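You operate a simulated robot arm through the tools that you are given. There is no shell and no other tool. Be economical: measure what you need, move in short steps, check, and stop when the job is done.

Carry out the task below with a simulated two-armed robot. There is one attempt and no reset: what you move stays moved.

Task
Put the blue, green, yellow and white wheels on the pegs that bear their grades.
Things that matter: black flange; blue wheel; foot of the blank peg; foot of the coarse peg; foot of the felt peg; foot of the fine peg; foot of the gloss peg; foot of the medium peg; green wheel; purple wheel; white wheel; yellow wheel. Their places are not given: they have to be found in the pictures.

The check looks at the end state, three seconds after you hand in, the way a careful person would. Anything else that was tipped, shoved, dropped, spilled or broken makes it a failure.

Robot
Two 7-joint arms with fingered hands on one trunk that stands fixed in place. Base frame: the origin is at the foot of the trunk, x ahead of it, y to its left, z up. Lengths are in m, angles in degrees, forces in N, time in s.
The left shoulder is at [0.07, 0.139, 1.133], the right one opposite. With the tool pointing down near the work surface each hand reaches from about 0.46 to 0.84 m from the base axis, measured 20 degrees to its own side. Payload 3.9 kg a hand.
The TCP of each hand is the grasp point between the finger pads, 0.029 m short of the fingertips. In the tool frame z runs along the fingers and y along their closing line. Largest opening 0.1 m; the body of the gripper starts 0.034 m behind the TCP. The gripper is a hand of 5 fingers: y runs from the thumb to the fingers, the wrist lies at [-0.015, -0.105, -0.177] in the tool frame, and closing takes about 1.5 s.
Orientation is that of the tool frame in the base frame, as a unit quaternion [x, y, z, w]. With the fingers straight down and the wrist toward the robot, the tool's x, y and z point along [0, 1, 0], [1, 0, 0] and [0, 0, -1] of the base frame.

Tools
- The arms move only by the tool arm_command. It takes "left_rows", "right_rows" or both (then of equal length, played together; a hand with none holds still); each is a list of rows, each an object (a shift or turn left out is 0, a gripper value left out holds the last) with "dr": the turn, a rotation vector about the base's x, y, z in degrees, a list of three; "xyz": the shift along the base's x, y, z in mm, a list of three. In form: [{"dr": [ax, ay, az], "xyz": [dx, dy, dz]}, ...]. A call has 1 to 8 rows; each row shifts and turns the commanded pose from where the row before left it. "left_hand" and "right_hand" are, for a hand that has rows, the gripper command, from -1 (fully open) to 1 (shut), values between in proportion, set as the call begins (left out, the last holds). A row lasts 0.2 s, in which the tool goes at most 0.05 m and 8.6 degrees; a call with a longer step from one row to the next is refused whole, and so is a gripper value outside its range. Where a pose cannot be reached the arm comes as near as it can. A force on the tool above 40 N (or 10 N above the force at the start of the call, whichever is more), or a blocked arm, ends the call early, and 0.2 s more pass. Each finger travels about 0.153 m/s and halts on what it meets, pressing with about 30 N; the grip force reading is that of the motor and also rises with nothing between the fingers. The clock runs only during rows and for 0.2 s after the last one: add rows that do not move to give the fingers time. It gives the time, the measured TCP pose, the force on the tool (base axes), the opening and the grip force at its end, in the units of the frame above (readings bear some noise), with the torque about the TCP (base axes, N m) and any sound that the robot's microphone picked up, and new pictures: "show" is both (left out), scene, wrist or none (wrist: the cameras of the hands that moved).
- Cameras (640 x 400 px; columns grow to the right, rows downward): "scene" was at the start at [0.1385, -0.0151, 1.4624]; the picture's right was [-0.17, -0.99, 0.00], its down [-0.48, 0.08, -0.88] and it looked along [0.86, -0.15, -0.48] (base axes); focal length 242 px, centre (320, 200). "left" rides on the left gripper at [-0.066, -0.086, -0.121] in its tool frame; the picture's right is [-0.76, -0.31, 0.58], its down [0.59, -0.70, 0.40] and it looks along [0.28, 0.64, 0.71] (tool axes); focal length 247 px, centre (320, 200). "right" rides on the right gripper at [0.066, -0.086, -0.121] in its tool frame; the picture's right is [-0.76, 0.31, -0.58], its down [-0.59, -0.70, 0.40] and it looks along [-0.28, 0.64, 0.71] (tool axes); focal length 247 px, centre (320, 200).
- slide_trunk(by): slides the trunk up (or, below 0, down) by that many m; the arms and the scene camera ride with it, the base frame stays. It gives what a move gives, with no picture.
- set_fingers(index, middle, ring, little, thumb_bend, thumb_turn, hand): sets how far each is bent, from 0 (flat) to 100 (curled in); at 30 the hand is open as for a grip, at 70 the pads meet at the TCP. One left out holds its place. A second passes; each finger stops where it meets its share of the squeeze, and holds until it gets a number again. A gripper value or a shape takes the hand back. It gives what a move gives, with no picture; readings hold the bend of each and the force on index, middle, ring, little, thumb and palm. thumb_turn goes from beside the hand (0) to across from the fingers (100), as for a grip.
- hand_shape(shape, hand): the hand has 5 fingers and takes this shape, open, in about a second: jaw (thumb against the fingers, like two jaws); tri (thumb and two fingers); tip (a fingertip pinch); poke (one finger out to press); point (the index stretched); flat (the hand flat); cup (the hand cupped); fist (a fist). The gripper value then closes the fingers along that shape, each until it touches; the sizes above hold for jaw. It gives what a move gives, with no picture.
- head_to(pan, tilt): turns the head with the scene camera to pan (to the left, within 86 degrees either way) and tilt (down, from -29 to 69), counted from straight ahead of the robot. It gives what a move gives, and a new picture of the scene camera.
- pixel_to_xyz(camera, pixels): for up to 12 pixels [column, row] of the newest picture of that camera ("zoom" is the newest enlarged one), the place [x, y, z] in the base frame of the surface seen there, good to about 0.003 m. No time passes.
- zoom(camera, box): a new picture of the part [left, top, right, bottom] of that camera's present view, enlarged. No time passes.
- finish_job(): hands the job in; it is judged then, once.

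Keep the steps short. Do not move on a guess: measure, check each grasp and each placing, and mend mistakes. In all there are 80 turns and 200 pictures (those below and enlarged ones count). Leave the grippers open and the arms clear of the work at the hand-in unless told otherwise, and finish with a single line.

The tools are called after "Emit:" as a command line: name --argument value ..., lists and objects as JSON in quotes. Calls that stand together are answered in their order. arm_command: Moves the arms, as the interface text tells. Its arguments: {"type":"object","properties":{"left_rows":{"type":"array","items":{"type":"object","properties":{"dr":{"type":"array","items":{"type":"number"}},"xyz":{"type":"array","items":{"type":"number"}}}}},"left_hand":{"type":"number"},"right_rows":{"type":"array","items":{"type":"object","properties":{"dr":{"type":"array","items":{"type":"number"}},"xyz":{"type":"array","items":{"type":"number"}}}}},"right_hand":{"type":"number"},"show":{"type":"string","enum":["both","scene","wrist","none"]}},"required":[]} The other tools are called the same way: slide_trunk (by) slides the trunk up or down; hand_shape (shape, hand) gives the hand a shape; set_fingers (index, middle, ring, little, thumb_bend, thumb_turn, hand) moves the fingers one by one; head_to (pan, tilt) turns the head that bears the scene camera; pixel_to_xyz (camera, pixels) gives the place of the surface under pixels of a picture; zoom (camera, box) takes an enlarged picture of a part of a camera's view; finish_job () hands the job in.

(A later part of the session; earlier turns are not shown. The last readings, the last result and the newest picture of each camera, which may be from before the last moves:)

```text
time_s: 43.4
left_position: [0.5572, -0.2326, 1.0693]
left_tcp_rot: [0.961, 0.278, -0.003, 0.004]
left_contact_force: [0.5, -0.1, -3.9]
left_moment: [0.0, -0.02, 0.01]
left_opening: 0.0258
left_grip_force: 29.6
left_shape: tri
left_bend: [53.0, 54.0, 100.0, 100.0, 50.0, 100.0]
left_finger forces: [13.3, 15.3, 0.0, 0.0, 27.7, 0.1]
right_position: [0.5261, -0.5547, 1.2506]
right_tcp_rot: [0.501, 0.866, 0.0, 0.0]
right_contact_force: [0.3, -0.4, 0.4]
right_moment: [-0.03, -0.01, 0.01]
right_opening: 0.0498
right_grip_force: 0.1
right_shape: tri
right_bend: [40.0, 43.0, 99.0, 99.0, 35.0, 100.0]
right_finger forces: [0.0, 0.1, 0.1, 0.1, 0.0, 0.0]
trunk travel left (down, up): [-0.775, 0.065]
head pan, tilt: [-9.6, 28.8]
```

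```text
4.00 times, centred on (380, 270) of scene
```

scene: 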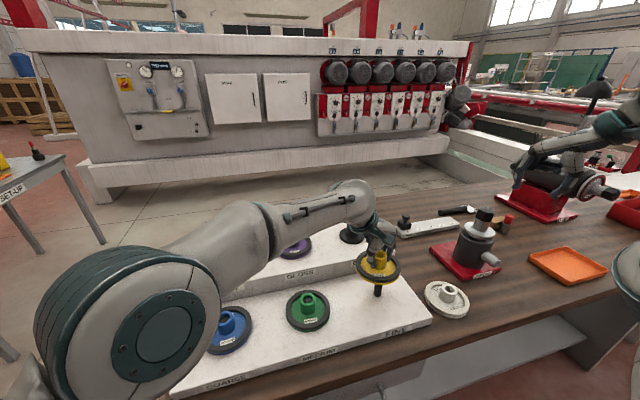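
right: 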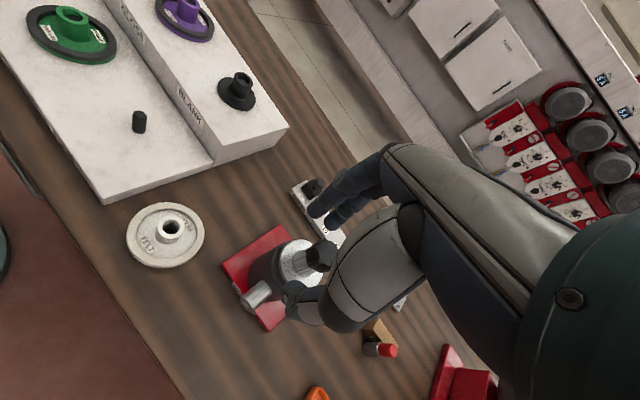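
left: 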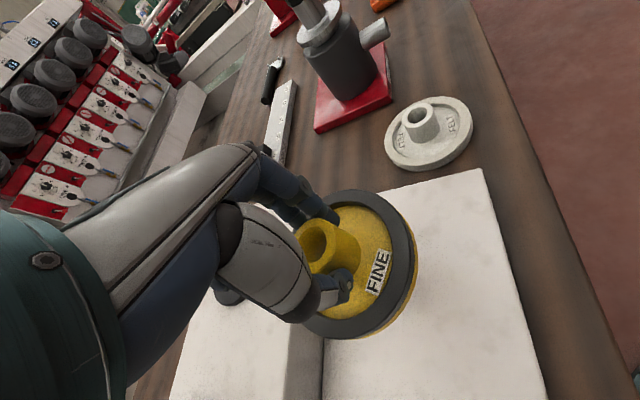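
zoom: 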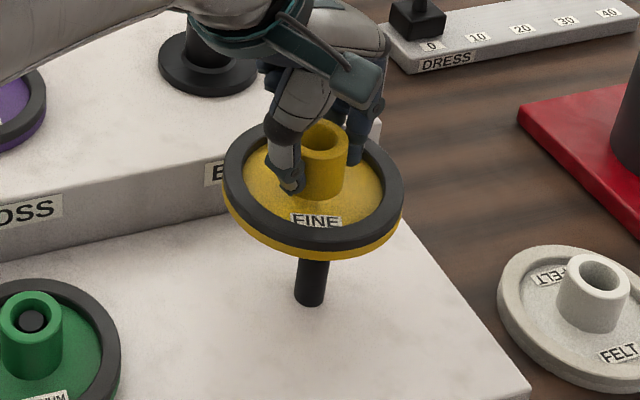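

It is 6 mm off in y and slightly tilted, again near a limit. I'll turn the wrist another -24° about vertical and see if it reaches.

Emit:
arm_command --left_rows '[{"dr": [0, 0, -8]}, {"dr": [0, 0, -8]}, {"dr": [0, 0, -8]}, {}, {}]' --show "wrist"

Emit:
zoom --camera "scene" --box '[330, 220, 430, 320]'

```text
time_s: 44.6
left_position: [0.5527, -0.2377, 1.0648]
left_tcp_rot: [0.998, 0.065, 0.0, 0.001]
left_contact_force: [0.7, 0.5, -4.1]
left_moment: [0.0, 0.0, 0.03]
left_opening: 0.0256
left_grip_force: 29.9
left_shape: tri
left_bend: [53.0, 54.0, 100.0, 100.0, 50.0, 100.0]
left_finger forces: [13.5, 15.2, 0.1, 0.1, 27.7, 0.0]
right_position: [0.5266, -0.554, 1.2501]
right_tcp_rot: [0.501, 0.866, 0.0, -0.001]
right_contact_force: [0.7, 0.2, 0.4]
right_moment: [-0.01, -0.01, 0.03]
right_opening: 0.0497
right_grip_force: 0.0
right_shape: tri
right_bend: [40.0, 43.0, 99.0, 99.0, 35.0, 100.0]
right_finger forces: [0.0, 0.0, 0.0, 0.0, 0.0, 0.1]
trunk travel left (down, up): [-0.775, 0.065]
head pan, tilt: [-9.6, 28.8]
```

left: 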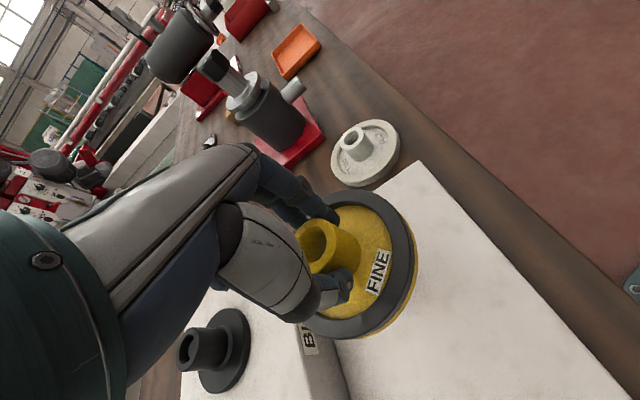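

```text
4.00 times, centred on (380, 270) of scene
```

zoom: 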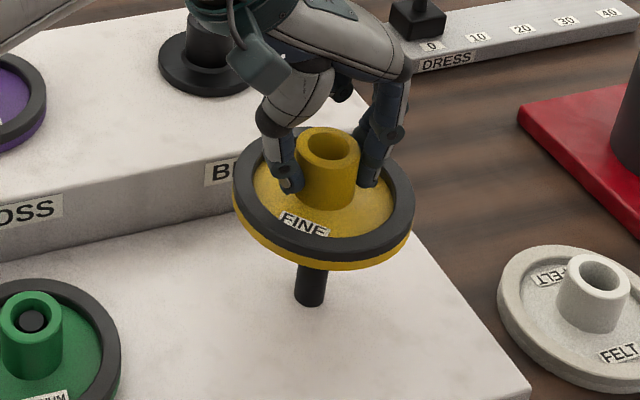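

Now the pose is exact. I'll measure the wheel centre against the peg (0.553, -0.2385).

Emit:
pixel_to_xyz --camera "zoom" --pixels '[[302, 150], [355, 155], [330, 132], [328, 160], [240, 190], [407, 215], [300, 245], [350, 248], [309, 290]]'

Emit:
pixel_to_xyz --camera "left" --pixels '[[362, 197], [385, 205], [408, 250], [395, 295], [340, 328], [310, 325]]'

```text
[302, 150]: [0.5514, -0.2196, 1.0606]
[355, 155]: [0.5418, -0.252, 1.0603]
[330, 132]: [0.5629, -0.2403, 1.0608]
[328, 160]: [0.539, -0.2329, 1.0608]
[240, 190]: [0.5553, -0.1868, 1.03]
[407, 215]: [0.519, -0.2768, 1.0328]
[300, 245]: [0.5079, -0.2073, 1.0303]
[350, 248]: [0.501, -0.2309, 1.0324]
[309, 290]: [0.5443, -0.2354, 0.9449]
```

```text
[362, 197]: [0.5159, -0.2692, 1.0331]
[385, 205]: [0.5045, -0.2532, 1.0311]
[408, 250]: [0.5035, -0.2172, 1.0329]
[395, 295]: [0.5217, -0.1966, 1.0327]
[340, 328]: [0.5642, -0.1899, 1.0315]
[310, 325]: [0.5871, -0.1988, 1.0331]
```

The wheel centre is about (0.551, -0.2365). I'll shift (+1, -1.5) mm and lower 82 mm in small steps.

Emit:
arm_command --left_rows '[{"xyz": [1, -1.5, -12]}, {"xyz": [0, 0, -12]}, {"xyz": [0, 0, -12]}, {"xyz": [0, 0, -12]}, {"xyz": [0, 0, -12]}, {"xyz": [0, 0, -12]}, {"xyz": [0, 0, -8]}, {}]' --show "wrist"

Emit:
zoom --camera "scene" --box '[330, 230, 430, 330]'

```text
time_s: 46.4
left_position: [0.5527, -0.2409, 0.9853]
left_tcp_rot: [0.998, 0.066, -0.001, 0.0]
left_contact_force: [0.7, -0.6, -3.0]
left_moment: [-0.03, 0.02, -0.03]
left_opening: 0.0257
left_grip_force: 30.2
left_shape: tri
left_bend: [53.0, 54.0, 100.0, 100.0, 50.0, 100.0]
left_finger forces: [13.3, 15.8, 0.1, 0.1, 27.6, 0.0]
right_position: [0.5257, -0.5549, 1.2503]
right_tcp_rot: [0.5, 0.866, -0.001, 0.0]
right_contact_force: [0.5, 0.3, 0.1]
right_moment: [-0.01, 0.03, 0.04]
right_opening: 0.0498
right_grip_force: 0.0
right_shape: tri
right_bend: [40.0, 43.0, 99.0, 99.0, 35.0, 100.0]
right_finger forces: [0.1, 0.1, 0.0, 0.0, 0.0, 0.0]
trunk travel left (down, up): [-0.775, 0.065]
head pan, tilt: [-9.6, 28.8]
```

left: 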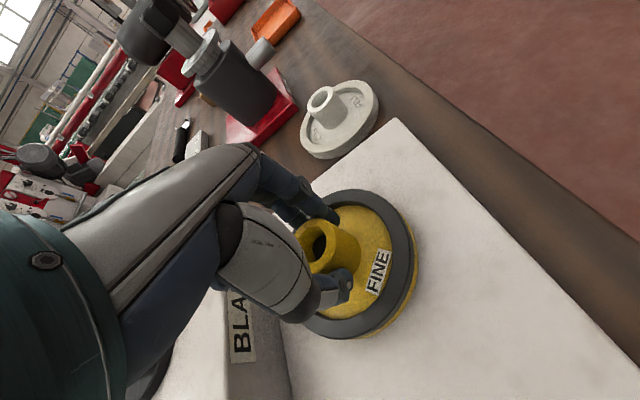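

```text
4.00 times, centred on (380, 280) of scene
```

zoom: 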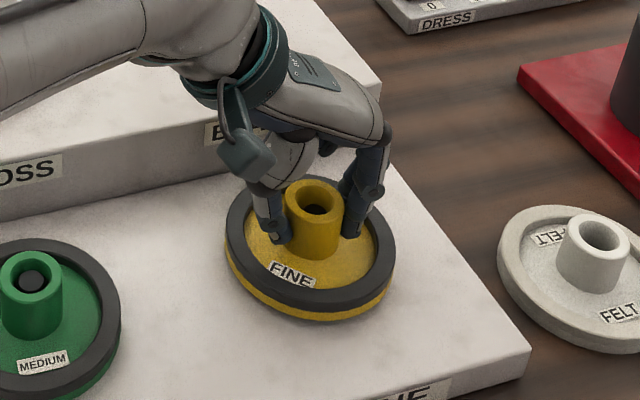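

Peg is in the bore. I'll lower 5 mm more, then open and rise 4 mm.

Emit:
arm_command --left_rows '[{"xyz": [0, 0, -3]}, {"xyz": [0, 0, -2]}, {}]' --show "none"

Emit:
arm_command --left_hand 0.0 --left_rows '[{}, {}, {}, {}, {"xyz": [0, 0, 4]}, {}]' --show "none"

Emit:
zoom --camera "scene" --box '[330, 230, 430, 330]'

```text
time_s: 47.2
left_position: [0.553, -0.2409, 0.9795]
left_tcp_rot: [0.998, 0.065, 0.0, 0.0]
left_contact_force: [0.5, 0.2, -3.2]
left_moment: [-0.02, 0.01, 0.01]
left_opening: 0.0257
left_grip_force: 29.8
left_shape: tri
left_bend: [53.0, 54.0, 100.0, 100.0, 50.0, 100.0]
left_finger forces: [13.3, 15.6, 0.0, 0.0, 27.9, 0.1]
right_position: [0.5261, -0.5549, 1.2502]
right_tcp_rot: [0.501, 0.866, 0.0, 0.0]
right_contact_force: [0.2, -1.0, -0.4]
right_moment: [-0.04, -0.02, 0.02]
right_opening: 0.0498
right_grip_force: 0.0
right_shape: tri
right_bend: [40.0, 43.0, 99.0, 99.0, 35.0, 100.0]
right_finger forces: [0.1, 0.1, 0.0, 0.0, 0.0, 0.0]
trunk travel left (down, up): [-0.775, 0.065]
head pan, tilt: [-9.6, 28.8]
```

```text
time_s: 48.6
left_position: [0.5527, -0.2396, 0.9835]
left_tcp_rot: [0.998, 0.066, -0.001, 0.0]
left_contact_force: [0.2, 0.1, 0.0]
left_moment: [-0.02, 0.0, -0.02]
left_opening: 0.0497
left_grip_force: 0.1
left_shape: tri
left_bend: [40.0, 43.0, 99.0, 100.0, 35.0, 100.0]
left_finger forces: [0.1, 0.0, 0.0, 0.1, 0.0, 0.0]
right_position: [0.5269, -0.5549, 1.2505]
right_tcp_rot: [0.5, 0.866, 0.0, 0.001]
right_contact_force: [-0.1, 0.2, 0.1]
right_moment: [-0.05, 0.03, -0.01]
right_opening: 0.0495
right_grip_force: 0.1
right_shape: tri
right_bend: [40.0, 43.0, 99.0, 99.0, 35.0, 100.0]
right_finger forces: [0.0, 0.0, 0.0, 0.1, 0.0, 0.0]
trunk travel left (down, up): [-0.775, 0.065]
head pan, tilt: [-9.6, 28.8]
```

```text
4.00 times, centred on (380, 280) of scene
```

zoom: 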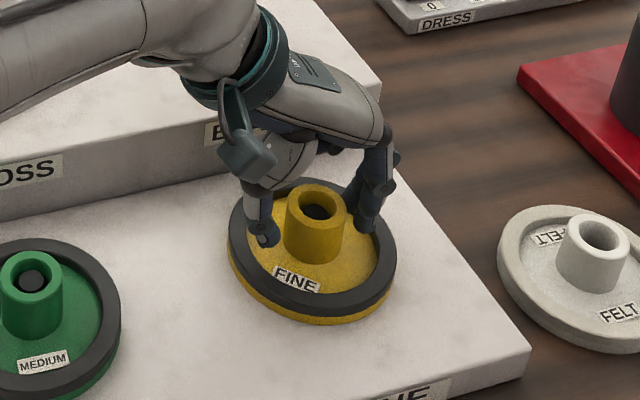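

Yellow is released and seated. I'll lift the left hand clear and return it to its left side.

Emit:
arm_command --left_rows '[{"xyz": [0, 0, 30]}, {"xyz": [0, 0, 45]}, {"xyz": [0, 0, 45]}, {"xyz": [0, 0, 40]}, {"xyz": [0, 45, 10], "dr": [0, 0, 8]}, {"xyz": [0, 48, 0], "dr": [0, 0, 8]}, {"xyz": [0, 48, 0], "dr": [0, 0, 8]}, {"xyz": [0, 48, 0], "dr": [0, 0, 8]}]' --show "none"

Emit:
arm_command --left_rows '[{"xyz": [0, 48, 0]}, {"xyz": [-10, 48, 0]}, {"xyz": [-20, 45, 0]}, {"xyz": [-20, 45, 0]}, {"xyz": [-20, 45, 0]}, {"xyz": [-10, 45, 0]}, {"xyz": [0, 45, 0]}, {}]' --right_rows '[{"xyz": [0, 20, -20]}, {"xyz": [0, 20, -20]}, {"xyz": [0, 20, -20]}, {"xyz": [0, 20, -20]}, {"xyz": [0, 20, -10]}, {"xyz": [0, 20, 0]}, {}, {}]' --show "both"

Emit:
zoom --camera "scene" --box '[330, 240, 430, 340]'

```text
time_s: 50.4
left_position: [0.5522, -0.0477, 1.1541]
left_tcp_rot: [0.941, 0.339, 0.0, 0.002]
left_contact_force: [-0.2, 0.8, -0.5]
left_moment: [-0.02, -0.01, 0.01]
left_opening: 0.0501
left_grip_force: 0.0
left_shape: tri
left_bend: [40.0, 43.0, 99.0, 99.0, 35.0, 100.0]
left_finger forces: [0.1, 0.0, 0.1, 0.0, 0.1, 0.0]
right_position: [0.5252, -0.5525, 1.2521]
right_tcp_rot: [0.499, 0.867, 0.0, 0.0]
right_contact_force: [-0.1, 1.3, 0.1]
right_moment: [0.01, -0.01, 0.01]
right_opening: 0.05
right_grip_force: 0.2
right_shape: tri
right_bend: [40.0, 43.0, 99.0, 99.0, 35.0, 100.0]
right_finger forces: [0.0, 0.1, 0.0, 0.0, 0.1, 0.0]
trunk travel left (down, up): [-0.775, 0.065]
head pan, tilt: [-9.6, 28.8]
```

```text
time_s: 52.2
left_position: [0.4709, 0.2706, 1.155]
left_tcp_rot: [0.941, 0.338, 0.0, -0.001]
left_contact_force: [0.0, 0.2, 0.6]
left_moment: [0.05, -0.01, -0.02]
left_opening: 0.0498
left_grip_force: 0.0
left_shape: tri
left_bend: [40.0, 43.0, 99.0, 99.0, 35.0, 100.0]
left_finger forces: [0.1, 0.0, 0.0, 0.0, 0.0, 0.0]
right_position: [0.5254, -0.4355, 1.1591]
right_tcp_rot: [0.5, 0.866, 0.0, -0.001]
right_contact_force: [0.4, -0.6, -0.4]
right_moment: [0.0, -0.01, 0.0]
right_opening: 0.0496
right_grip_force: 0.0
right_shape: tri
right_bend: [40.0, 43.0, 99.0, 99.0, 35.0, 100.0]
right_finger forces: [0.0, 0.1, 0.1, 0.0, 0.1, 0.0]
trunk travel left (down, up): [-0.775, 0.065]
head pan, tilt: [-9.6, 28.8]
```

scene: 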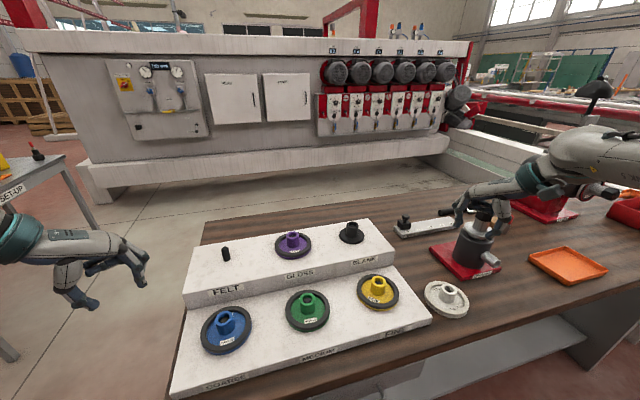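
right: 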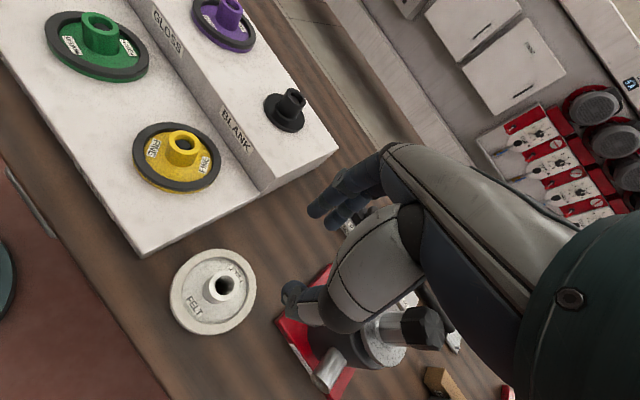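
left: 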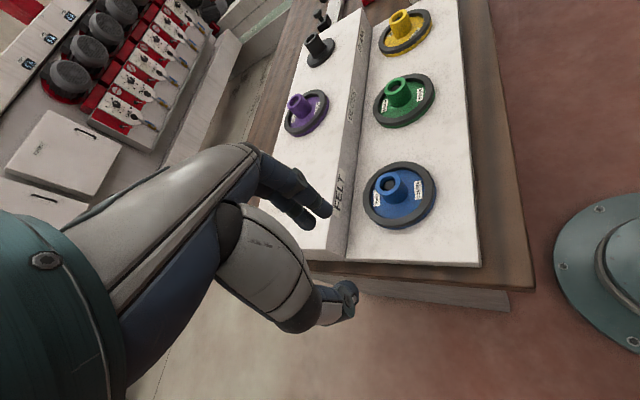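

```text
4.00 times, centred on (380, 290) of scene
```

zoom: 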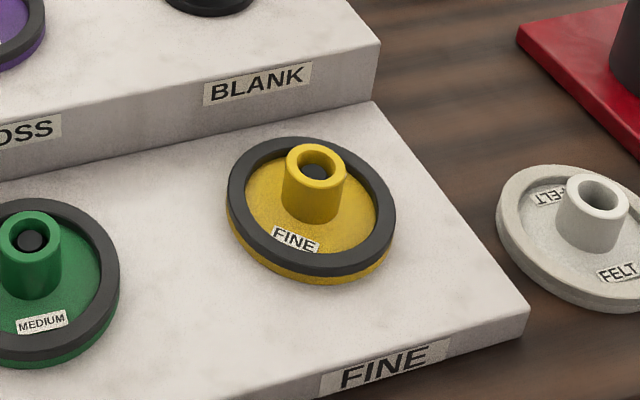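

Yellow is seated on the fine peg. Before lowering to white, I'll check where the UPRIGHT fixture stands relative to the hand, and re-measure the white hub.

Emit:
zoom --camera "scene" --box '[400, 190, 520, 320]'

Emit:
pixel_to_xyz --camera "right" --pixels '[[300, 325], [330, 275], [340, 345], [395, 330], [425, 325], [328, 375], [215, 287], [238, 283], [222, 275], [225, 300]]'

```text
3.08 times, centred on (460, 255) of scene
```

zoom: 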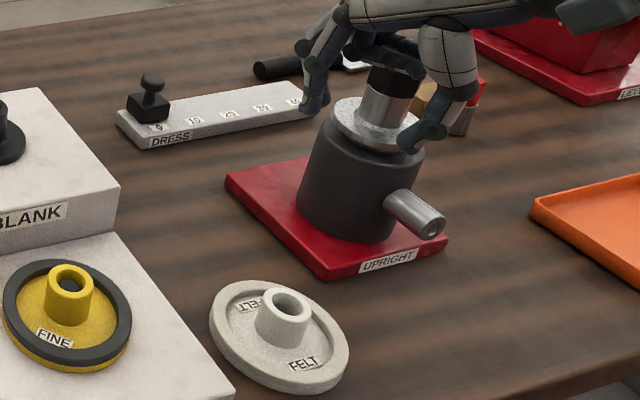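

```text
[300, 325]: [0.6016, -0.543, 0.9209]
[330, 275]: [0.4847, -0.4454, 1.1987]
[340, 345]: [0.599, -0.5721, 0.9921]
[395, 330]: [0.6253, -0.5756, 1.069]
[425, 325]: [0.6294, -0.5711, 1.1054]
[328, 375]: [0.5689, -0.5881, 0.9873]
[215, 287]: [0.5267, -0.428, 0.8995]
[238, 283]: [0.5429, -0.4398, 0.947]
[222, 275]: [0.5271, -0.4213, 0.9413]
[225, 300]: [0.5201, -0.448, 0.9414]
```

The upright stands about 0.18 m from the white hub, with its top at 1.105. I'll shift +6.5 mm in y and lower to z 1.03 in stages, then look.

Emit:
arm_command --right_rows '[{"xyz": [0, 6.5, -20]}, {"xyz": [0, 0, -30]}, {"xyz": [0, 0, -30]}, {"xyz": [0, 0, -30]}, {"xyz": [0, 0, -20]}, {}]' --show "both"

Emit:
zoom --camera "right" --box '[120, 150, 440, 350]'

Emit:
zoom --camera "scene" --box '[390, 180, 550, 340]'

```text
time_s: 53.6
left_position: [0.4719, 0.2712, 1.1547]
left_tcp_rot: [0.941, 0.338, 0.0, -0.001]
left_contact_force: [0.5, 0.7, 0.4]
left_moment: [0.01, 0.0, -0.03]
left_opening: 0.0498
left_grip_force: 0.1
left_shape: tri
left_bend: [40.0, 43.0, 99.0, 99.0, 35.0, 100.0]
left_finger forces: [0.0, 0.0, 0.0, 0.0, 0.1, 0.0]
right_position: [0.5262, -0.4281, 1.0296]
right_tcp_rot: [0.5, 0.866, 0.0, 0.0]
right_contact_force: [-1.1, 0.9, 0.2]
right_moment: [0.0, -0.02, -0.01]
right_opening: 0.0498
right_grip_force: 0.1
right_shape: tri
right_bend: [40.0, 43.0, 99.0, 99.0, 35.0, 100.0]
right_finger forces: [0.0, 0.1, 0.1, 0.1, 0.1, 0.0]
trunk travel left (down, up): [-0.775, 0.065]
head pan, tilt: [-9.6, 28.8]
```

scene: 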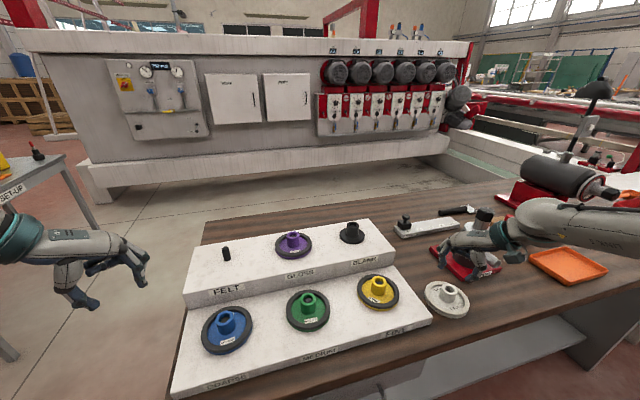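
right: 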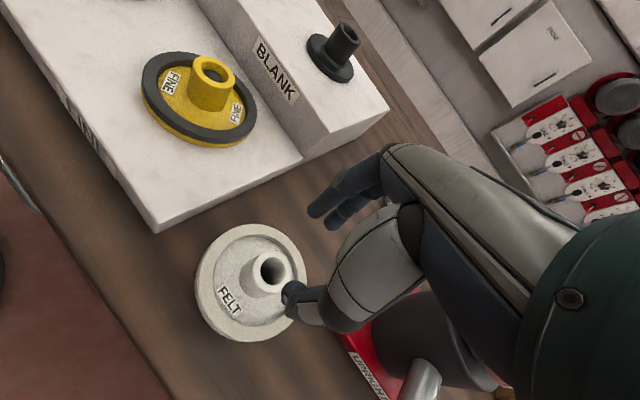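

```text
2.00 times, centred on (280, 250) of right
```

zoom: 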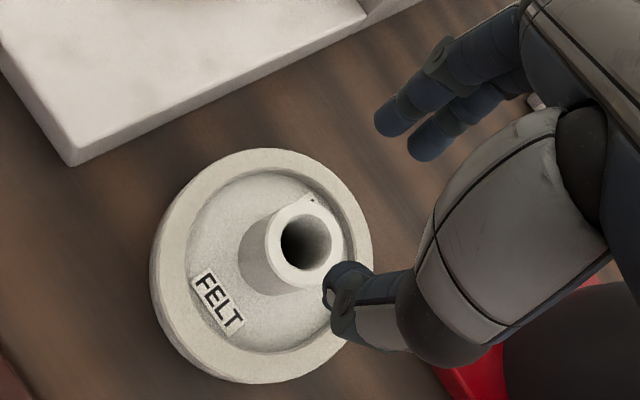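

```text
2.50 times, centred on (470, 260) of scene
```

zoom: 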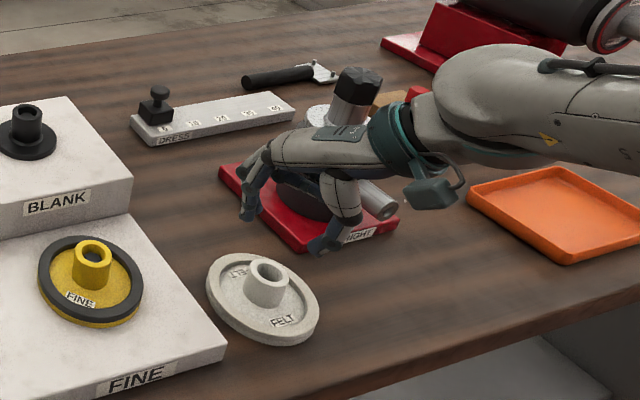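

The hub top at (272,270) matches the prediction (273,268). I'll lower 57 mm and check clearance to the upright.

Emit:
arm_command --right_rows '[{"xyz": [0, 0, -15]}, {"xyz": [0, 0, -15]}, {"xyz": [0, 0, -15]}, {"xyz": [0, 0, -12]}, {}]' --show "none"

Emit:
zoom --camera "right" --box '[120, 150, 440, 350]'

Emit:
zoom --camera "scene" --box '[390, 180, 550, 340]'

```text
time_s: 54.8
left_position: [0.4711, 0.2699, 1.1548]
left_tcp_rot: [0.941, 0.339, 0.0, 0.0]
left_contact_force: [0.3, -0.2, -0.2]
left_moment: [-0.01, -0.01, 0.0]
left_opening: 0.0498
left_grip_force: 0.0
left_shape: tri
left_bend: [40.0, 43.0, 99.0, 99.0, 35.0, 100.0]
left_finger forces: [0.0, 0.0, 0.0, 0.0, 0.1, 0.0]
right_position: [0.5269, -0.4277, 0.9741]
right_tcp_rot: [0.5, 0.866, 0.0, 0.0]
right_contact_force: [0.4, -0.1, -0.4]
right_moment: [-0.02, 0.0, 0.0]
right_opening: 0.0499
right_grip_force: 0.0
right_shape: tri
right_bend: [40.0, 43.0, 99.0, 99.0, 35.0, 100.0]
right_finger forces: [0.0, 0.0, 0.0, 0.0, 0.0, 0.0]
trunk travel left (down, up): [-0.775, 0.065]
head pan, tilt: [-9.6, 28.8]
```

```text
2.00 times, centred on (280, 250) of right
```

zoom: 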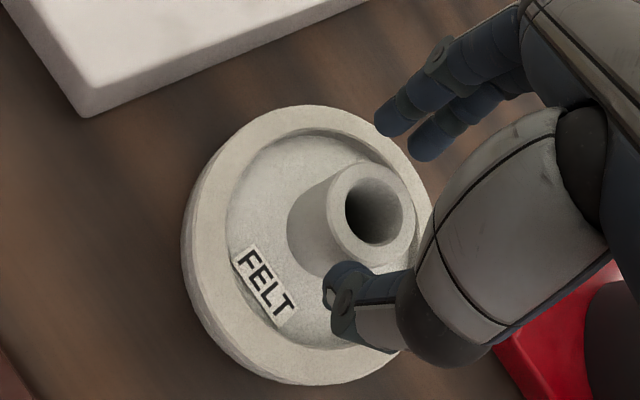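

```text
2.50 times, centred on (470, 260) of scene
```

zoom: 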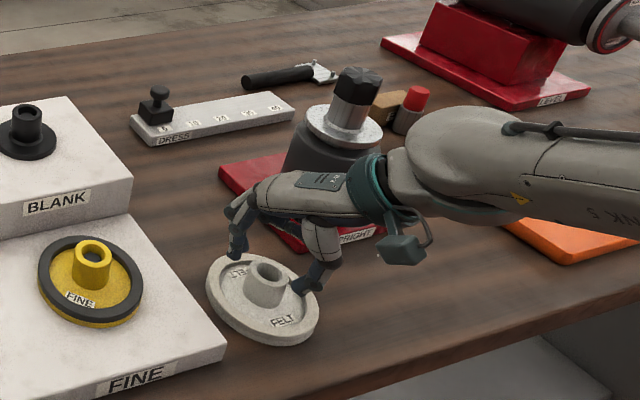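

Well aligned and clear. I'll lower 25 mm and close.

Emit:
arm_command --right_rows '[{"xyz": [0, 0, -9]}, {"xyz": [0, 0, -8]}, {"xyz": [0, 0, -8]}, {}]' --show "none"

Emit:
arm_command --right_hand 0.7 --right_rows '[{}, {}, {}, {}, {}, {}]' --show "none"

Emit:
zoom --camera "right" --box '[120, 150, 440, 350]'

```text
time_s: 55.8
left_position: [0.4722, 0.271, 1.1537]
left_tcp_rot: [0.941, 0.338, -0.001, 0.0]
left_contact_force: [0.3, -0.3, -0.2]
left_moment: [0.01, 0.0, 0.01]
left_opening: 0.0498
left_grip_force: 0.1
left_shape: tri
left_bend: [40.0, 43.0, 99.0, 99.0, 35.0, 100.0]
left_finger forces: [0.0, 0.0, 0.0, 0.1, 0.0, 0.0]
right_position: [0.5256, -0.4283, 0.9491]
right_tcp_rot: [0.5, 0.866, 0.0, 0.0]
right_contact_force: [0.3, -0.7, 0.4]
right_moment: [0.0, 0.01, 0.01]
right_opening: 0.0501
right_grip_force: 0.1
right_shape: tri
right_bend: [40.0, 43.0, 99.0, 99.0, 35.0, 100.0]
right_finger forces: [0.0, 0.1, 0.0, 0.1, 0.0, 0.1]
trunk travel left (down, up): [-0.775, 0.065]
head pan, tilt: [-9.6, 28.8]
```

```text
time_s: 57.2
left_position: [0.4716, 0.2705, 1.154]
left_tcp_rot: [0.941, 0.338, 0.0, 0.0]
left_contact_force: [0.0, 0.0, -0.2]
left_moment: [-0.01, 0.07, -0.02]
left_opening: 0.0501
left_grip_force: 0.0
left_shape: tri
left_bend: [40.0, 43.0, 99.0, 99.0, 35.0, 100.0]
left_finger forces: [0.0, 0.0, 0.0, 0.0, 0.1, 0.1]
right_position: [0.5249, -0.4278, 0.948]
right_tcp_rot: [0.5, 0.866, 0.001, 0.0]
right_contact_force: [-0.8, 1.1, -0.5]
right_moment: [0.05, 0.0, -0.02]
right_opening: 0.027
right_grip_force: 29.8
right_shape: tri
right_bend: [53.0, 53.0, 100.0, 100.0, 49.0, 100.0]
right_finger forces: [15.5, 14.4, 0.1, 0.1, 29.4, 0.0]
trunk travel left (down, up): [-0.775, 0.065]
head pan, tilt: [-9.6, 28.8]
```

```text
2.00 times, centred on (280, 250) of right
```

zoom: 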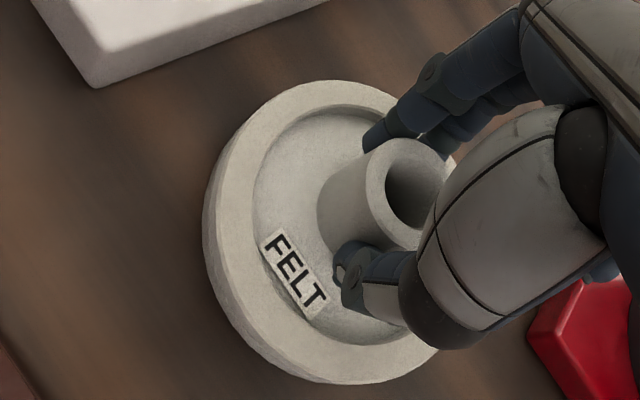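

Firm, even grip. I'll lift white straight up 190 mm and move the left hand further out of the way.

Emit:
arm_command --right_rows '[{"xyz": [0, 0, 10]}, {"xyz": [0, 0, 20]}, {"xyz": [0, 0, 30]}, {"xyz": [0, 0, 30]}, {"xyz": [0, 0, 30]}, {"xyz": [0, 0, 35]}, {"xyz": [0, 0, 35]}, {}]' --left_rows '[{"xyz": [-10, 12, 0]}, {"xyz": [-10, 12, 0]}, {"xyz": [-10, 12, 0]}, {"xyz": [-10, 12, 0]}, {"xyz": [-10, 12, 0]}, {"xyz": [-10, 12, 0]}, {"xyz": [-10, 12, 0]}, {}]' --show "scene"

```text
time_s: 59.0
left_position: [0.4041, 0.3525, 1.154]
left_tcp_rot: [0.941, 0.337, 0.0, -0.001]
left_contact_force: [0.3, 0.7, -0.9]
left_moment: [-0.05, 0.01, -0.02]
left_opening: 0.0499
left_grip_force: 0.0
left_shape: tri
left_bend: [40.0, 43.0, 99.0, 99.0, 35.0, 100.0]
left_finger forces: [0.0, 0.1, 0.0, 0.1, 0.1, 0.0]
right_position: [0.5278, -0.4296, 1.1369]
right_tcp_rot: [0.499, 0.867, 0.001, -0.001]
right_contact_force: [0.8, -0.6, -3.8]
right_moment: [-0.01, -0.01, 0.0]
right_opening: 0.0271
right_grip_force: 31.2
right_shape: tri
right_bend: [53.0, 53.0, 100.0, 100.0, 49.0, 100.0]
right_finger forces: [15.0, 13.9, 0.0, 0.1, 28.9, 0.1]
trunk travel left (down, up): [-0.775, 0.065]
head pan, tilt: [-9.6, 28.8]
```

scene: 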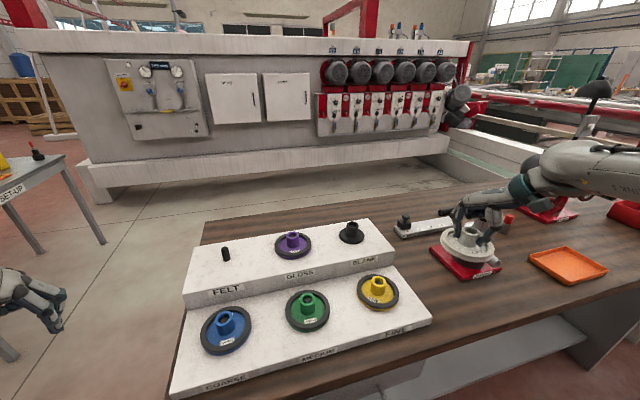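

White is held. I'll carry it leftwards at this height (bottom at about 1.087, above all hubs), first half.

Emit:
arm_command --right_rows '[{"xyz": [10, 36, 0], "dr": [0, 0, 2]}, {"xyz": [10, 36, 0], "dr": [0, 0, 2]}, {"xyz": [10, 36, 0], "dr": [0, 0, 2]}, {"xyz": [10, 36, 0], "dr": [0, 0, 2]}, {"xyz": [10, 36, 0], "dr": [0, 0, 2]}, {"xyz": [10, 36, 0], "dr": [0, 0, 2]}, {"xyz": [10, 36, 0], "dr": [0, 0, 2]}, {"xyz": [10, 36, 0], "dr": [0, 0, 2]}]' --show "scene"

Emit:
arm_command --right_rows '[{"xyz": [11, 37, 0], "dr": [0, 0, 2]}, {"xyz": [11, 37, 0], "dr": [0, 0, 2]}, {"xyz": [11, 37, 0], "dr": [0, 0, 2]}, {"xyz": [11, 37, 0], "dr": [0, 0, 2]}, {"xyz": [11, 37, 0], "dr": [0, 0, 2]}, {"xyz": [11, 37, 0], "dr": [0, 0, 2]}, {}]' --show "scene"

```text
time_s: 60.8
left_position: [0.4046, 0.3555, 1.153]
left_tcp_rot: [0.941, 0.337, 0.0, 0.001]
left_contact_force: [-0.2, 0.9, 0.6]
left_moment: [0.01, -0.04, 0.0]
left_opening: 0.05
left_grip_force: 0.1
left_shape: tri
left_bend: [40.0, 43.0, 99.0, 99.0, 35.0, 100.0]
left_finger forces: [0.1, 0.0, 0.0, 0.1, 0.0, 0.0]
right_position: [0.6078, -0.1369, 1.1375]
right_tcp_rot: [0.375, 0.927, -0.001, 0.0]
right_contact_force: [1.4, 0.8, -3.9]
right_moment: [-0.02, 0.01, 0.0]
right_opening: 0.0272
right_grip_force: 30.2
right_shape: tri
right_bend: [53.0, 53.0, 100.0, 100.0, 49.0, 100.0]
right_finger forces: [15.3, 13.9, 0.0, 0.0, 29.1, 0.1]
trunk travel left (down, up): [-0.775, 0.065]
head pan, tilt: [-9.6, 28.8]
```

scene: 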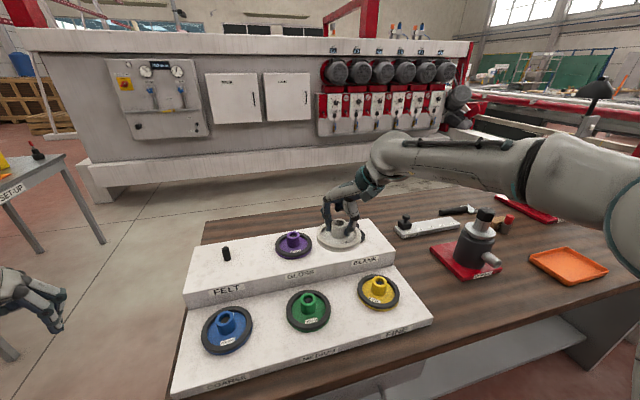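

```text
time_s: 62.4
left_position: [0.4024, 0.3531, 1.1533]
left_tcp_rot: [0.941, 0.339, 0.0, 0.0]
left_contact_force: [-0.4, 0.6, -0.1]
left_moment: [0.01, 0.0, -0.02]
left_opening: 0.0498
left_grip_force: 0.1
left_shape: tri
left_bend: [40.0, 43.0, 99.0, 99.0, 35.0, 100.0]
left_finger forces: [0.0, 0.1, 0.0, 0.0, 0.0, 0.1]
right_position: [0.6711, 0.0827, 1.1383]
right_tcp_rot: [0.274, 0.962, 0.001, 0.0]
right_contact_force: [0.8, 0.6, -3.4]
right_moment: [0.01, 0.01, -0.02]
right_opening: 0.0269
right_grip_force: 29.8
right_shape: tri
right_bend: [53.0, 53.0, 100.0, 100.0, 49.0, 100.0]
right_finger forces: [15.3, 13.9, 0.1, 0.0, 29.1, 0.1]
trunk travel left (down, up): [-0.775, 0.065]
head pan, tilt: [-9.6, 28.8]
```

scene: 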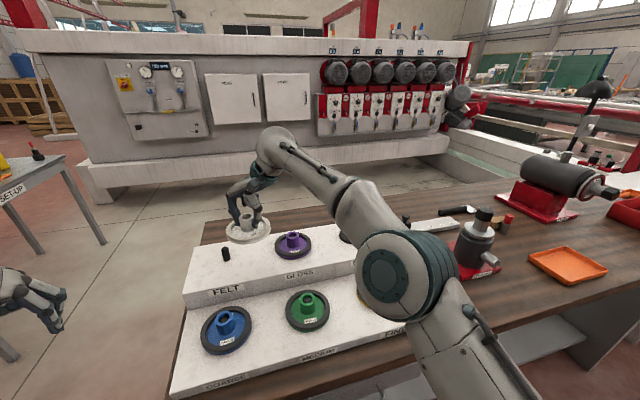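

Tracking exactly. I'll finish the move to over the felt peg and come down to about z 1.112.

Emit:
arm_command --right_rows '[{"xyz": [11, 36, 0]}, {"xyz": [12, 37, 0]}, {"xyz": [0, 0, -12]}, {"xyz": [0, 0, -14]}, {}, {}]' --show "both"

Emit:
zoom --camera "scene" --box '[180, 190, 280, 270]'

```text
time_s: 63.8
left_position: [0.4039, 0.3547, 1.1532]
left_tcp_rot: [0.941, 0.338, 0.0, 0.0]
left_contact_force: [0.7, -0.2, -0.2]
left_moment: [-0.02, -0.02, -0.02]
left_opening: 0.0498
left_grip_force: 0.2
left_shape: tri
left_bend: [40.0, 43.0, 99.0, 99.0, 35.0, 100.0]
left_finger forces: [0.0, 0.0, 0.0, 0.1, 0.0, 0.1]
right_position: [0.6691, 0.123, 1.1043]
right_tcp_rot: [0.276, 0.961, 0.0, 0.0]
right_contact_force: [-0.3, 0.0, -2.8]
right_moment: [-0.03, 0.01, 0.02]
right_opening: 0.027
right_grip_force: 30.5
right_shape: tri
right_bend: [53.0, 53.0, 100.0, 100.0, 49.0, 100.0]
right_finger forces: [14.9, 14.0, 0.1, 0.0, 28.7, 0.0]
right hand out of reach, approached as far as the arm can: row 1, 2
trunk travel left (down, up): [-0.775, 0.065]
head pan, tilt: [-9.6, 28.8]
```

scene: 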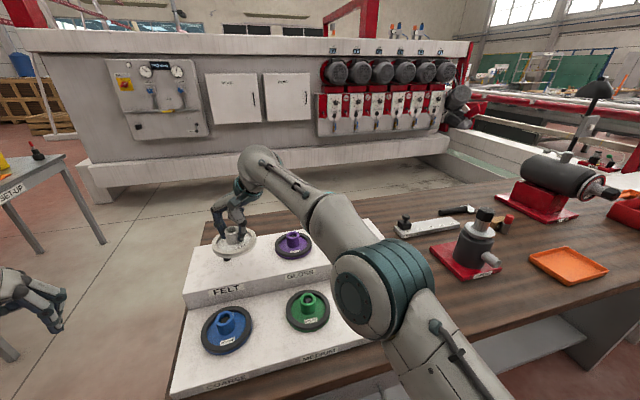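
right: 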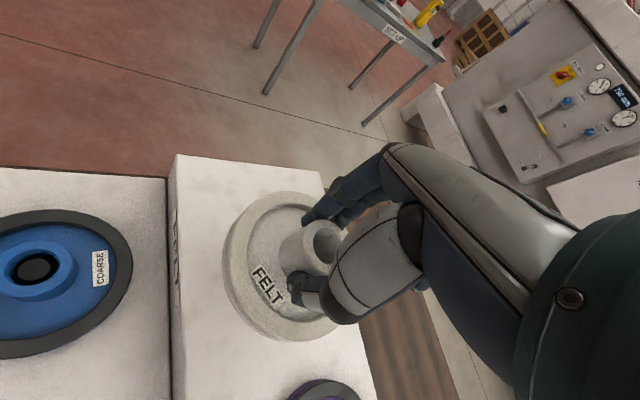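

```text
5.00 times, centred on (230, 230) of scene
```

zoom: 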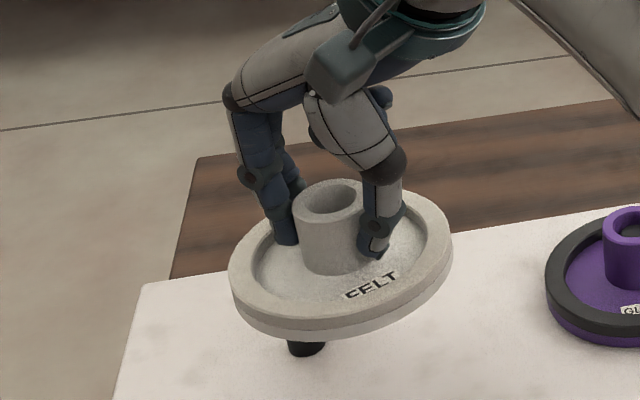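

The right hand stops about 35 mm short with the wrist this far round. I'll turn the wrist back -32° in place (wheel bottom 1.054, above the peg top at 1.024) and see if it reaches.

Emit:
arm_command --right_rows '[{"dr": [0, 0, -8], "xyz": [0, 0, 5]}, {"dr": [0, 0, -8], "xyz": [0, 0, 5]}, {"dr": [0, 0, -8]}, {"dr": [0, 0, -8]}, {}, {}]' --show "scene"

Emit:
zoom --camera "scene" --box '[180, 190, 280, 270]'

```text
time_s: 65.2
left_position: [0.404, 0.3543, 1.1535]
left_tcp_rot: [0.941, 0.338, 0.0, 0.0]
left_contact_force: [0.1, 0.0, 0.2]
left_moment: [0.0, 0.0, 0.0]
left_opening: 0.0497
left_grip_force: 0.0
left_shape: tri
left_bend: [40.0, 43.0, 99.0, 99.0, 35.0, 100.0]
left_finger forces: [0.0, 0.0, 0.1, 0.0, 0.1, 0.0]
right_position: [0.6795, 0.1015, 1.1192]
right_tcp_rot: [0.546, 0.838, 0.011, -0.015]
right_contact_force: [-0.3, -0.1, -3.5]
right_moment: [0.02, -0.04, -0.01]
right_opening: 0.0268
right_grip_force: 30.6
right_shape: tri
right_bend: [53.0, 53.0, 100.0, 100.0, 49.0, 100.0]
right_finger forces: [14.9, 13.9, 0.0, 0.0, 28.8, 0.0]
trunk travel left (down, up): [-0.775, 0.065]
head pan, tilt: [-9.6, 28.8]
```

scene: 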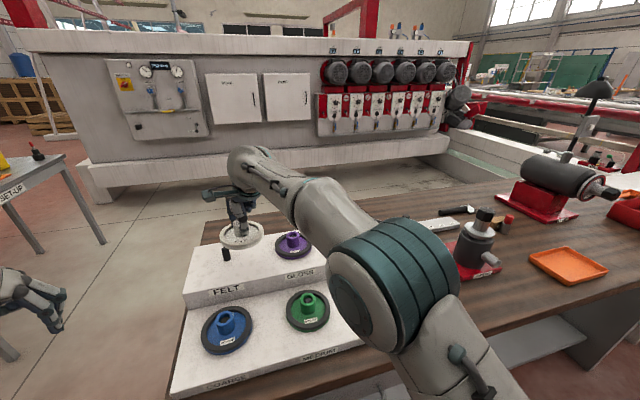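

```text
5.00 times, centred on (230, 230) of scene
```

zoom: 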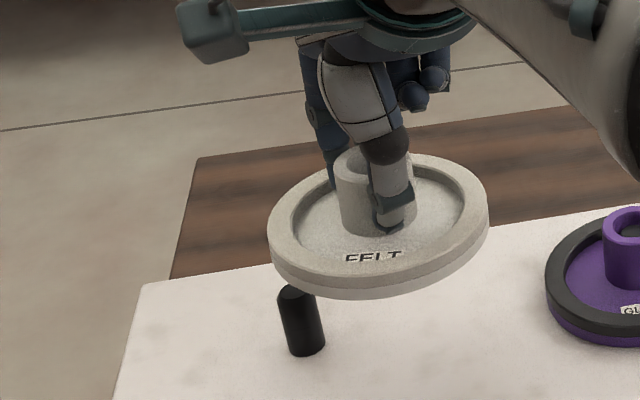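

Worse that way, so the limit is partly extension. I'll turn back about +20° (to about 44°) and raise the trunk by 0.06 m so the shoulder comes level with the wrist.

Emit:
slide_trunk --by 0.06

Emit:
arm_command --right_rows '[{"dr": [0, 0, 7]}, {"dr": [0, 0, 7]}, {"dr": [0, 0, 6]}, {}, {}]' --show "none"

Emit:
zoom --camera "scene" --box '[160, 160, 320, 300]'

```text
time_s: 66.2
left_position: [0.404, 0.354, 1.2131]
left_tcp_rot: [0.941, 0.338, 0.0, 0.0]
left_contact_force: [-0.4, 0.0, 0.4]
left_moment: [0.0, 0.02, -0.01]
left_opening: 0.0498
left_grip_force: 0.1
left_shape: tri
left_bend: [40.0, 43.0, 99.0, 99.0, 35.0, 100.0]
left_finger forces: [0.0, 0.0, 0.0, 0.0, 0.1, 0.1]
right_position: [0.6799, 0.1023, 1.1802]
right_tcp_rot: [0.545, 0.839, 0.012, -0.013]
right_contact_force: [-0.6, -0.2, -3.3]
right_moment: [0.01, -0.01, -0.04]
right_opening: 0.0269
right_grip_force: 29.8
right_shape: tri
right_bend: [53.0, 53.0, 100.0, 100.0, 49.0, 100.0]
right_finger forces: [14.9, 13.9, 0.0, 0.1, 28.8, 0.0]
trunk travel left (down, up): [-0.835, 0.005]
head pan, tilt: [-9.6, 28.8]
```

```text
time_s: 67.4
left_position: [0.4043, 0.3532, 1.2137]
left_tcp_rot: [0.941, 0.338, 0.0, 0.0]
left_contact_force: [-0.8, 0.5, -0.7]
left_moment: [-0.02, 0.02, 0.05]
left_opening: 0.0497
left_grip_force: 0.1
left_shape: tri
left_bend: [40.0, 43.0, 99.0, 99.0, 35.0, 100.0]
left_finger forces: [0.0, 0.0, 0.0, 0.0, 0.1, 0.0]
right_position: [0.6678, 0.1217, 1.1749]
right_tcp_rot: [0.374, 0.927, 0.0, 0.0]
right_contact_force: [0.3, -0.4, -2.9]
right_moment: [0.02, 0.02, -0.03]
right_opening: 0.0271
right_grip_force: 30.1
right_shape: tri
right_bend: [53.0, 53.0, 100.0, 100.0, 49.0, 100.0]
right_finger forces: [15.0, 13.9, 0.0, 0.1, 28.8, 0.0]
trunk travel left (down, up): [-0.835, 0.005]
head pan, tilt: [-9.6, 28.8]
```

```text
2.86 times, centred on (240, 230) of scene
```

zoom: 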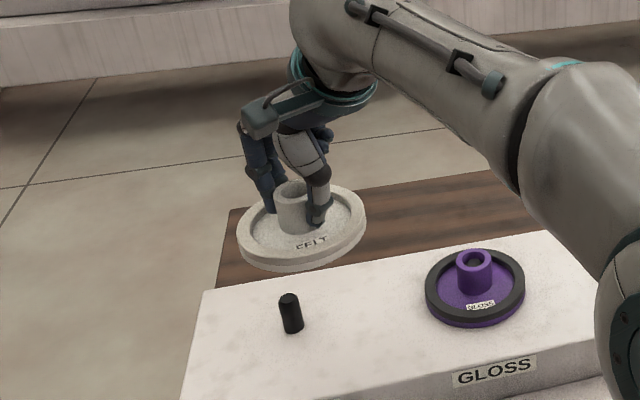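

I'll lower the hand 60 mm (wheel bottom stays above the peg top) and see whether the reach improves with the raised shoulder.

Emit:
arm_command --right_rows '[{"xyz": [0, 0, -20]}, {"xyz": [0, 0, -20]}, {"xyz": [0, 0, -18]}, {}, {}]' --show "none"

```text
time_s: 68.6
left_position: [0.4041, 0.3537, 1.2135]
left_tcp_rot: [0.941, 0.338, 0.001, -0.001]
left_contact_force: [0.0, -0.1, 0.1]
left_moment: [0.0, 0.0, 0.0]
left_opening: 0.0499
left_grip_force: 0.1
left_shape: tri
left_bend: [40.0, 43.0, 99.0, 99.0, 35.0, 100.0]
left_finger forces: [0.0, 0.0, 0.0, 0.0, 0.0, 0.0]
right_position: [0.6675, 0.1208, 1.1169]
right_tcp_rot: [0.374, 0.927, 0.001, -0.001]
right_contact_force: [-0.4, -0.3, -3.2]
right_moment: [-0.01, 0.02, -0.04]
right_opening: 0.0269
right_grip_force: 29.5
right_shape: tri
right_bend: [53.0, 53.0, 100.0, 100.0, 49.0, 100.0]
right_finger forces: [14.7, 13.9, 0.0, 0.0, 28.8, 0.1]
trunk travel left (down, up): [-0.835, 0.005]
head pan, tilt: [-9.6, 28.8]
```

The hand holds (0.6675, 0.121) exactly at any height, so the earlier command was likely cut short there. I'll command the remaining shift (27, 35) mm again.

Emit:
arm_command --right_rows '[{"xyz": [9, 12, 0]}, {"xyz": [9, 12, 0]}, {"xyz": [9, 11, 0]}, {}, {}]' --show "none"

```text
time_s: 69.8
left_position: [0.4031, 0.3542, 1.214]
left_tcp_rot: [0.941, 0.337, 0.0, 0.0]
left_contact_force: [0.7, 0.5, 0.4]
left_moment: [-0.01, 0.04, -0.03]
left_opening: 0.0497
left_grip_force: 0.1
left_shape: tri
left_bend: [40.0, 43.0, 99.0, 99.0, 35.0, 100.0]
left_finger forces: [0.0, 0.0, 0.1, 0.0, 0.1, 0.0]
right_position: [0.6852, 0.1553, 1.1174]
right_tcp_rot: [0.375, 0.927, 0.0, -0.001]
right_contact_force: [-0.2, 0.4, -2.8]
right_moment: [0.05, -0.02, -0.02]
right_opening: 0.027
right_grip_force: 30.3
right_shape: tri
right_bend: [53.0, 53.0, 100.0, 100.0, 49.0, 100.0]
right_finger forces: [14.7, 13.8, 0.1, 0.0, 28.7, 0.0]
right hand out of reach, approached as far as the arm can: row 3
trunk travel left (down, up): [-0.835, 0.005]
head pan, tilt: [-9.6, 28.8]
```

Nearly there: only x is 10 mm short. I'll lower 25 mm (wheel bottom about 1.04) and command x +10 again.

Emit:
arm_command --right_rows '[{"xyz": [0, 0, -13]}, {"xyz": [0, 0, -12]}, {"xyz": [4, 0, 0]}, {"xyz": [3, 0, 0]}, {"xyz": [3, 0, 0]}, {}]' --show "both"

Emit:
zoom --camera "scene" --box '[180, 210, 280, 290]'

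```text
time_s: 71.2
left_position: [0.4029, 0.3554, 1.2139]
left_tcp_rot: [0.941, 0.338, 0.001, 0.0]
left_contact_force: [-0.2, 0.3, -0.5]
left_moment: [-0.02, -0.01, 0.01]
left_opening: 0.0498
left_grip_force: 0.0
left_shape: tri
left_bend: [40.0, 43.0, 99.0, 99.0, 35.0, 100.0]
left_finger forces: [0.0, 0.0, 0.0, 0.0, 0.0, 0.0]
right_position: [0.6908, 0.1548, 1.093]
right_tcp_rot: [0.375, 0.927, -0.001, 0.0]
right_contact_force: [0.4, 0.4, -3.0]
right_moment: [-0.01, 0.0, 0.0]
right_opening: 0.027
right_grip_force: 30.2
right_shape: tri
right_bend: [53.0, 53.0, 100.0, 100.0, 49.0, 100.0]
right_finger forces: [14.8, 13.7, 0.1, 0.1, 28.6, 0.1]
right hand out of reach, approached as far as the arm can: row 4, 5
trunk travel left (down, up): [-0.835, 0.005]
head pan, tilt: [-9.6, 28.8]
```

scene: 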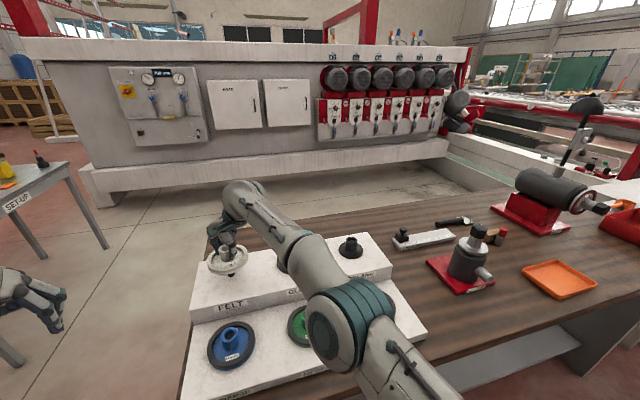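
right: 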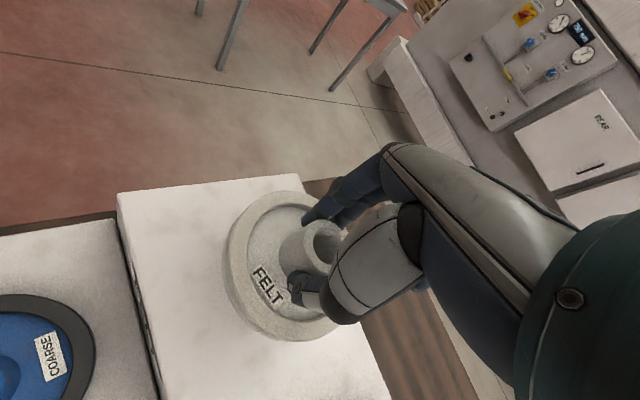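

```text
5.00 times, centred on (230, 250) of scene
```

zoom: 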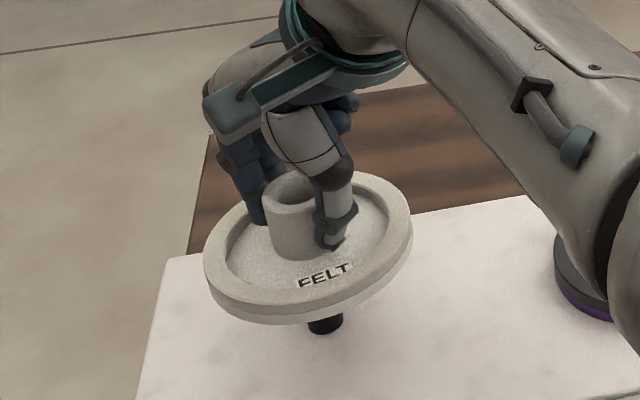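

Only 4 mm short in x. I'll check the forearm's height over the purple wheel, and the wheel's centre against the peg.

Emit:
pixel_to_xyz --camera "zoom" --pixels '[[480, 140], [540, 230], [600, 200], [600, 290], [213, 250], [405, 220], [270, 312], [340, 295], [325, 328], [270, 200], [308, 200], [290, 178]]'

Emit:
pixel_to_xyz --camera "right" --pixels '[[240, 250], [265, 205], [255, 305], [320, 330], [310, 240], [326, 226]]'

```text
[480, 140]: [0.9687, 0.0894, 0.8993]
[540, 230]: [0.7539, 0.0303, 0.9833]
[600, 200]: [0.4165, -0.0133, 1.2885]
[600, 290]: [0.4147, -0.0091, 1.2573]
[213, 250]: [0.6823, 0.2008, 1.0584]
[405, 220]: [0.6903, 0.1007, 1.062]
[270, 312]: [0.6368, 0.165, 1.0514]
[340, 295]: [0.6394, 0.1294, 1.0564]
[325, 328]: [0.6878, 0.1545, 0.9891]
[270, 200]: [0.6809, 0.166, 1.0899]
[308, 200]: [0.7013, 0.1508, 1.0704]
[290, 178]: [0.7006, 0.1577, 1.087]
```

```text
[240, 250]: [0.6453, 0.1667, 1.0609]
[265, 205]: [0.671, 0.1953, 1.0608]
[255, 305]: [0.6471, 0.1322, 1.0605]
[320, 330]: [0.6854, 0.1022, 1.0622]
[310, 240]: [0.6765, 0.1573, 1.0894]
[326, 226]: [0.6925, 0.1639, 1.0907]
```

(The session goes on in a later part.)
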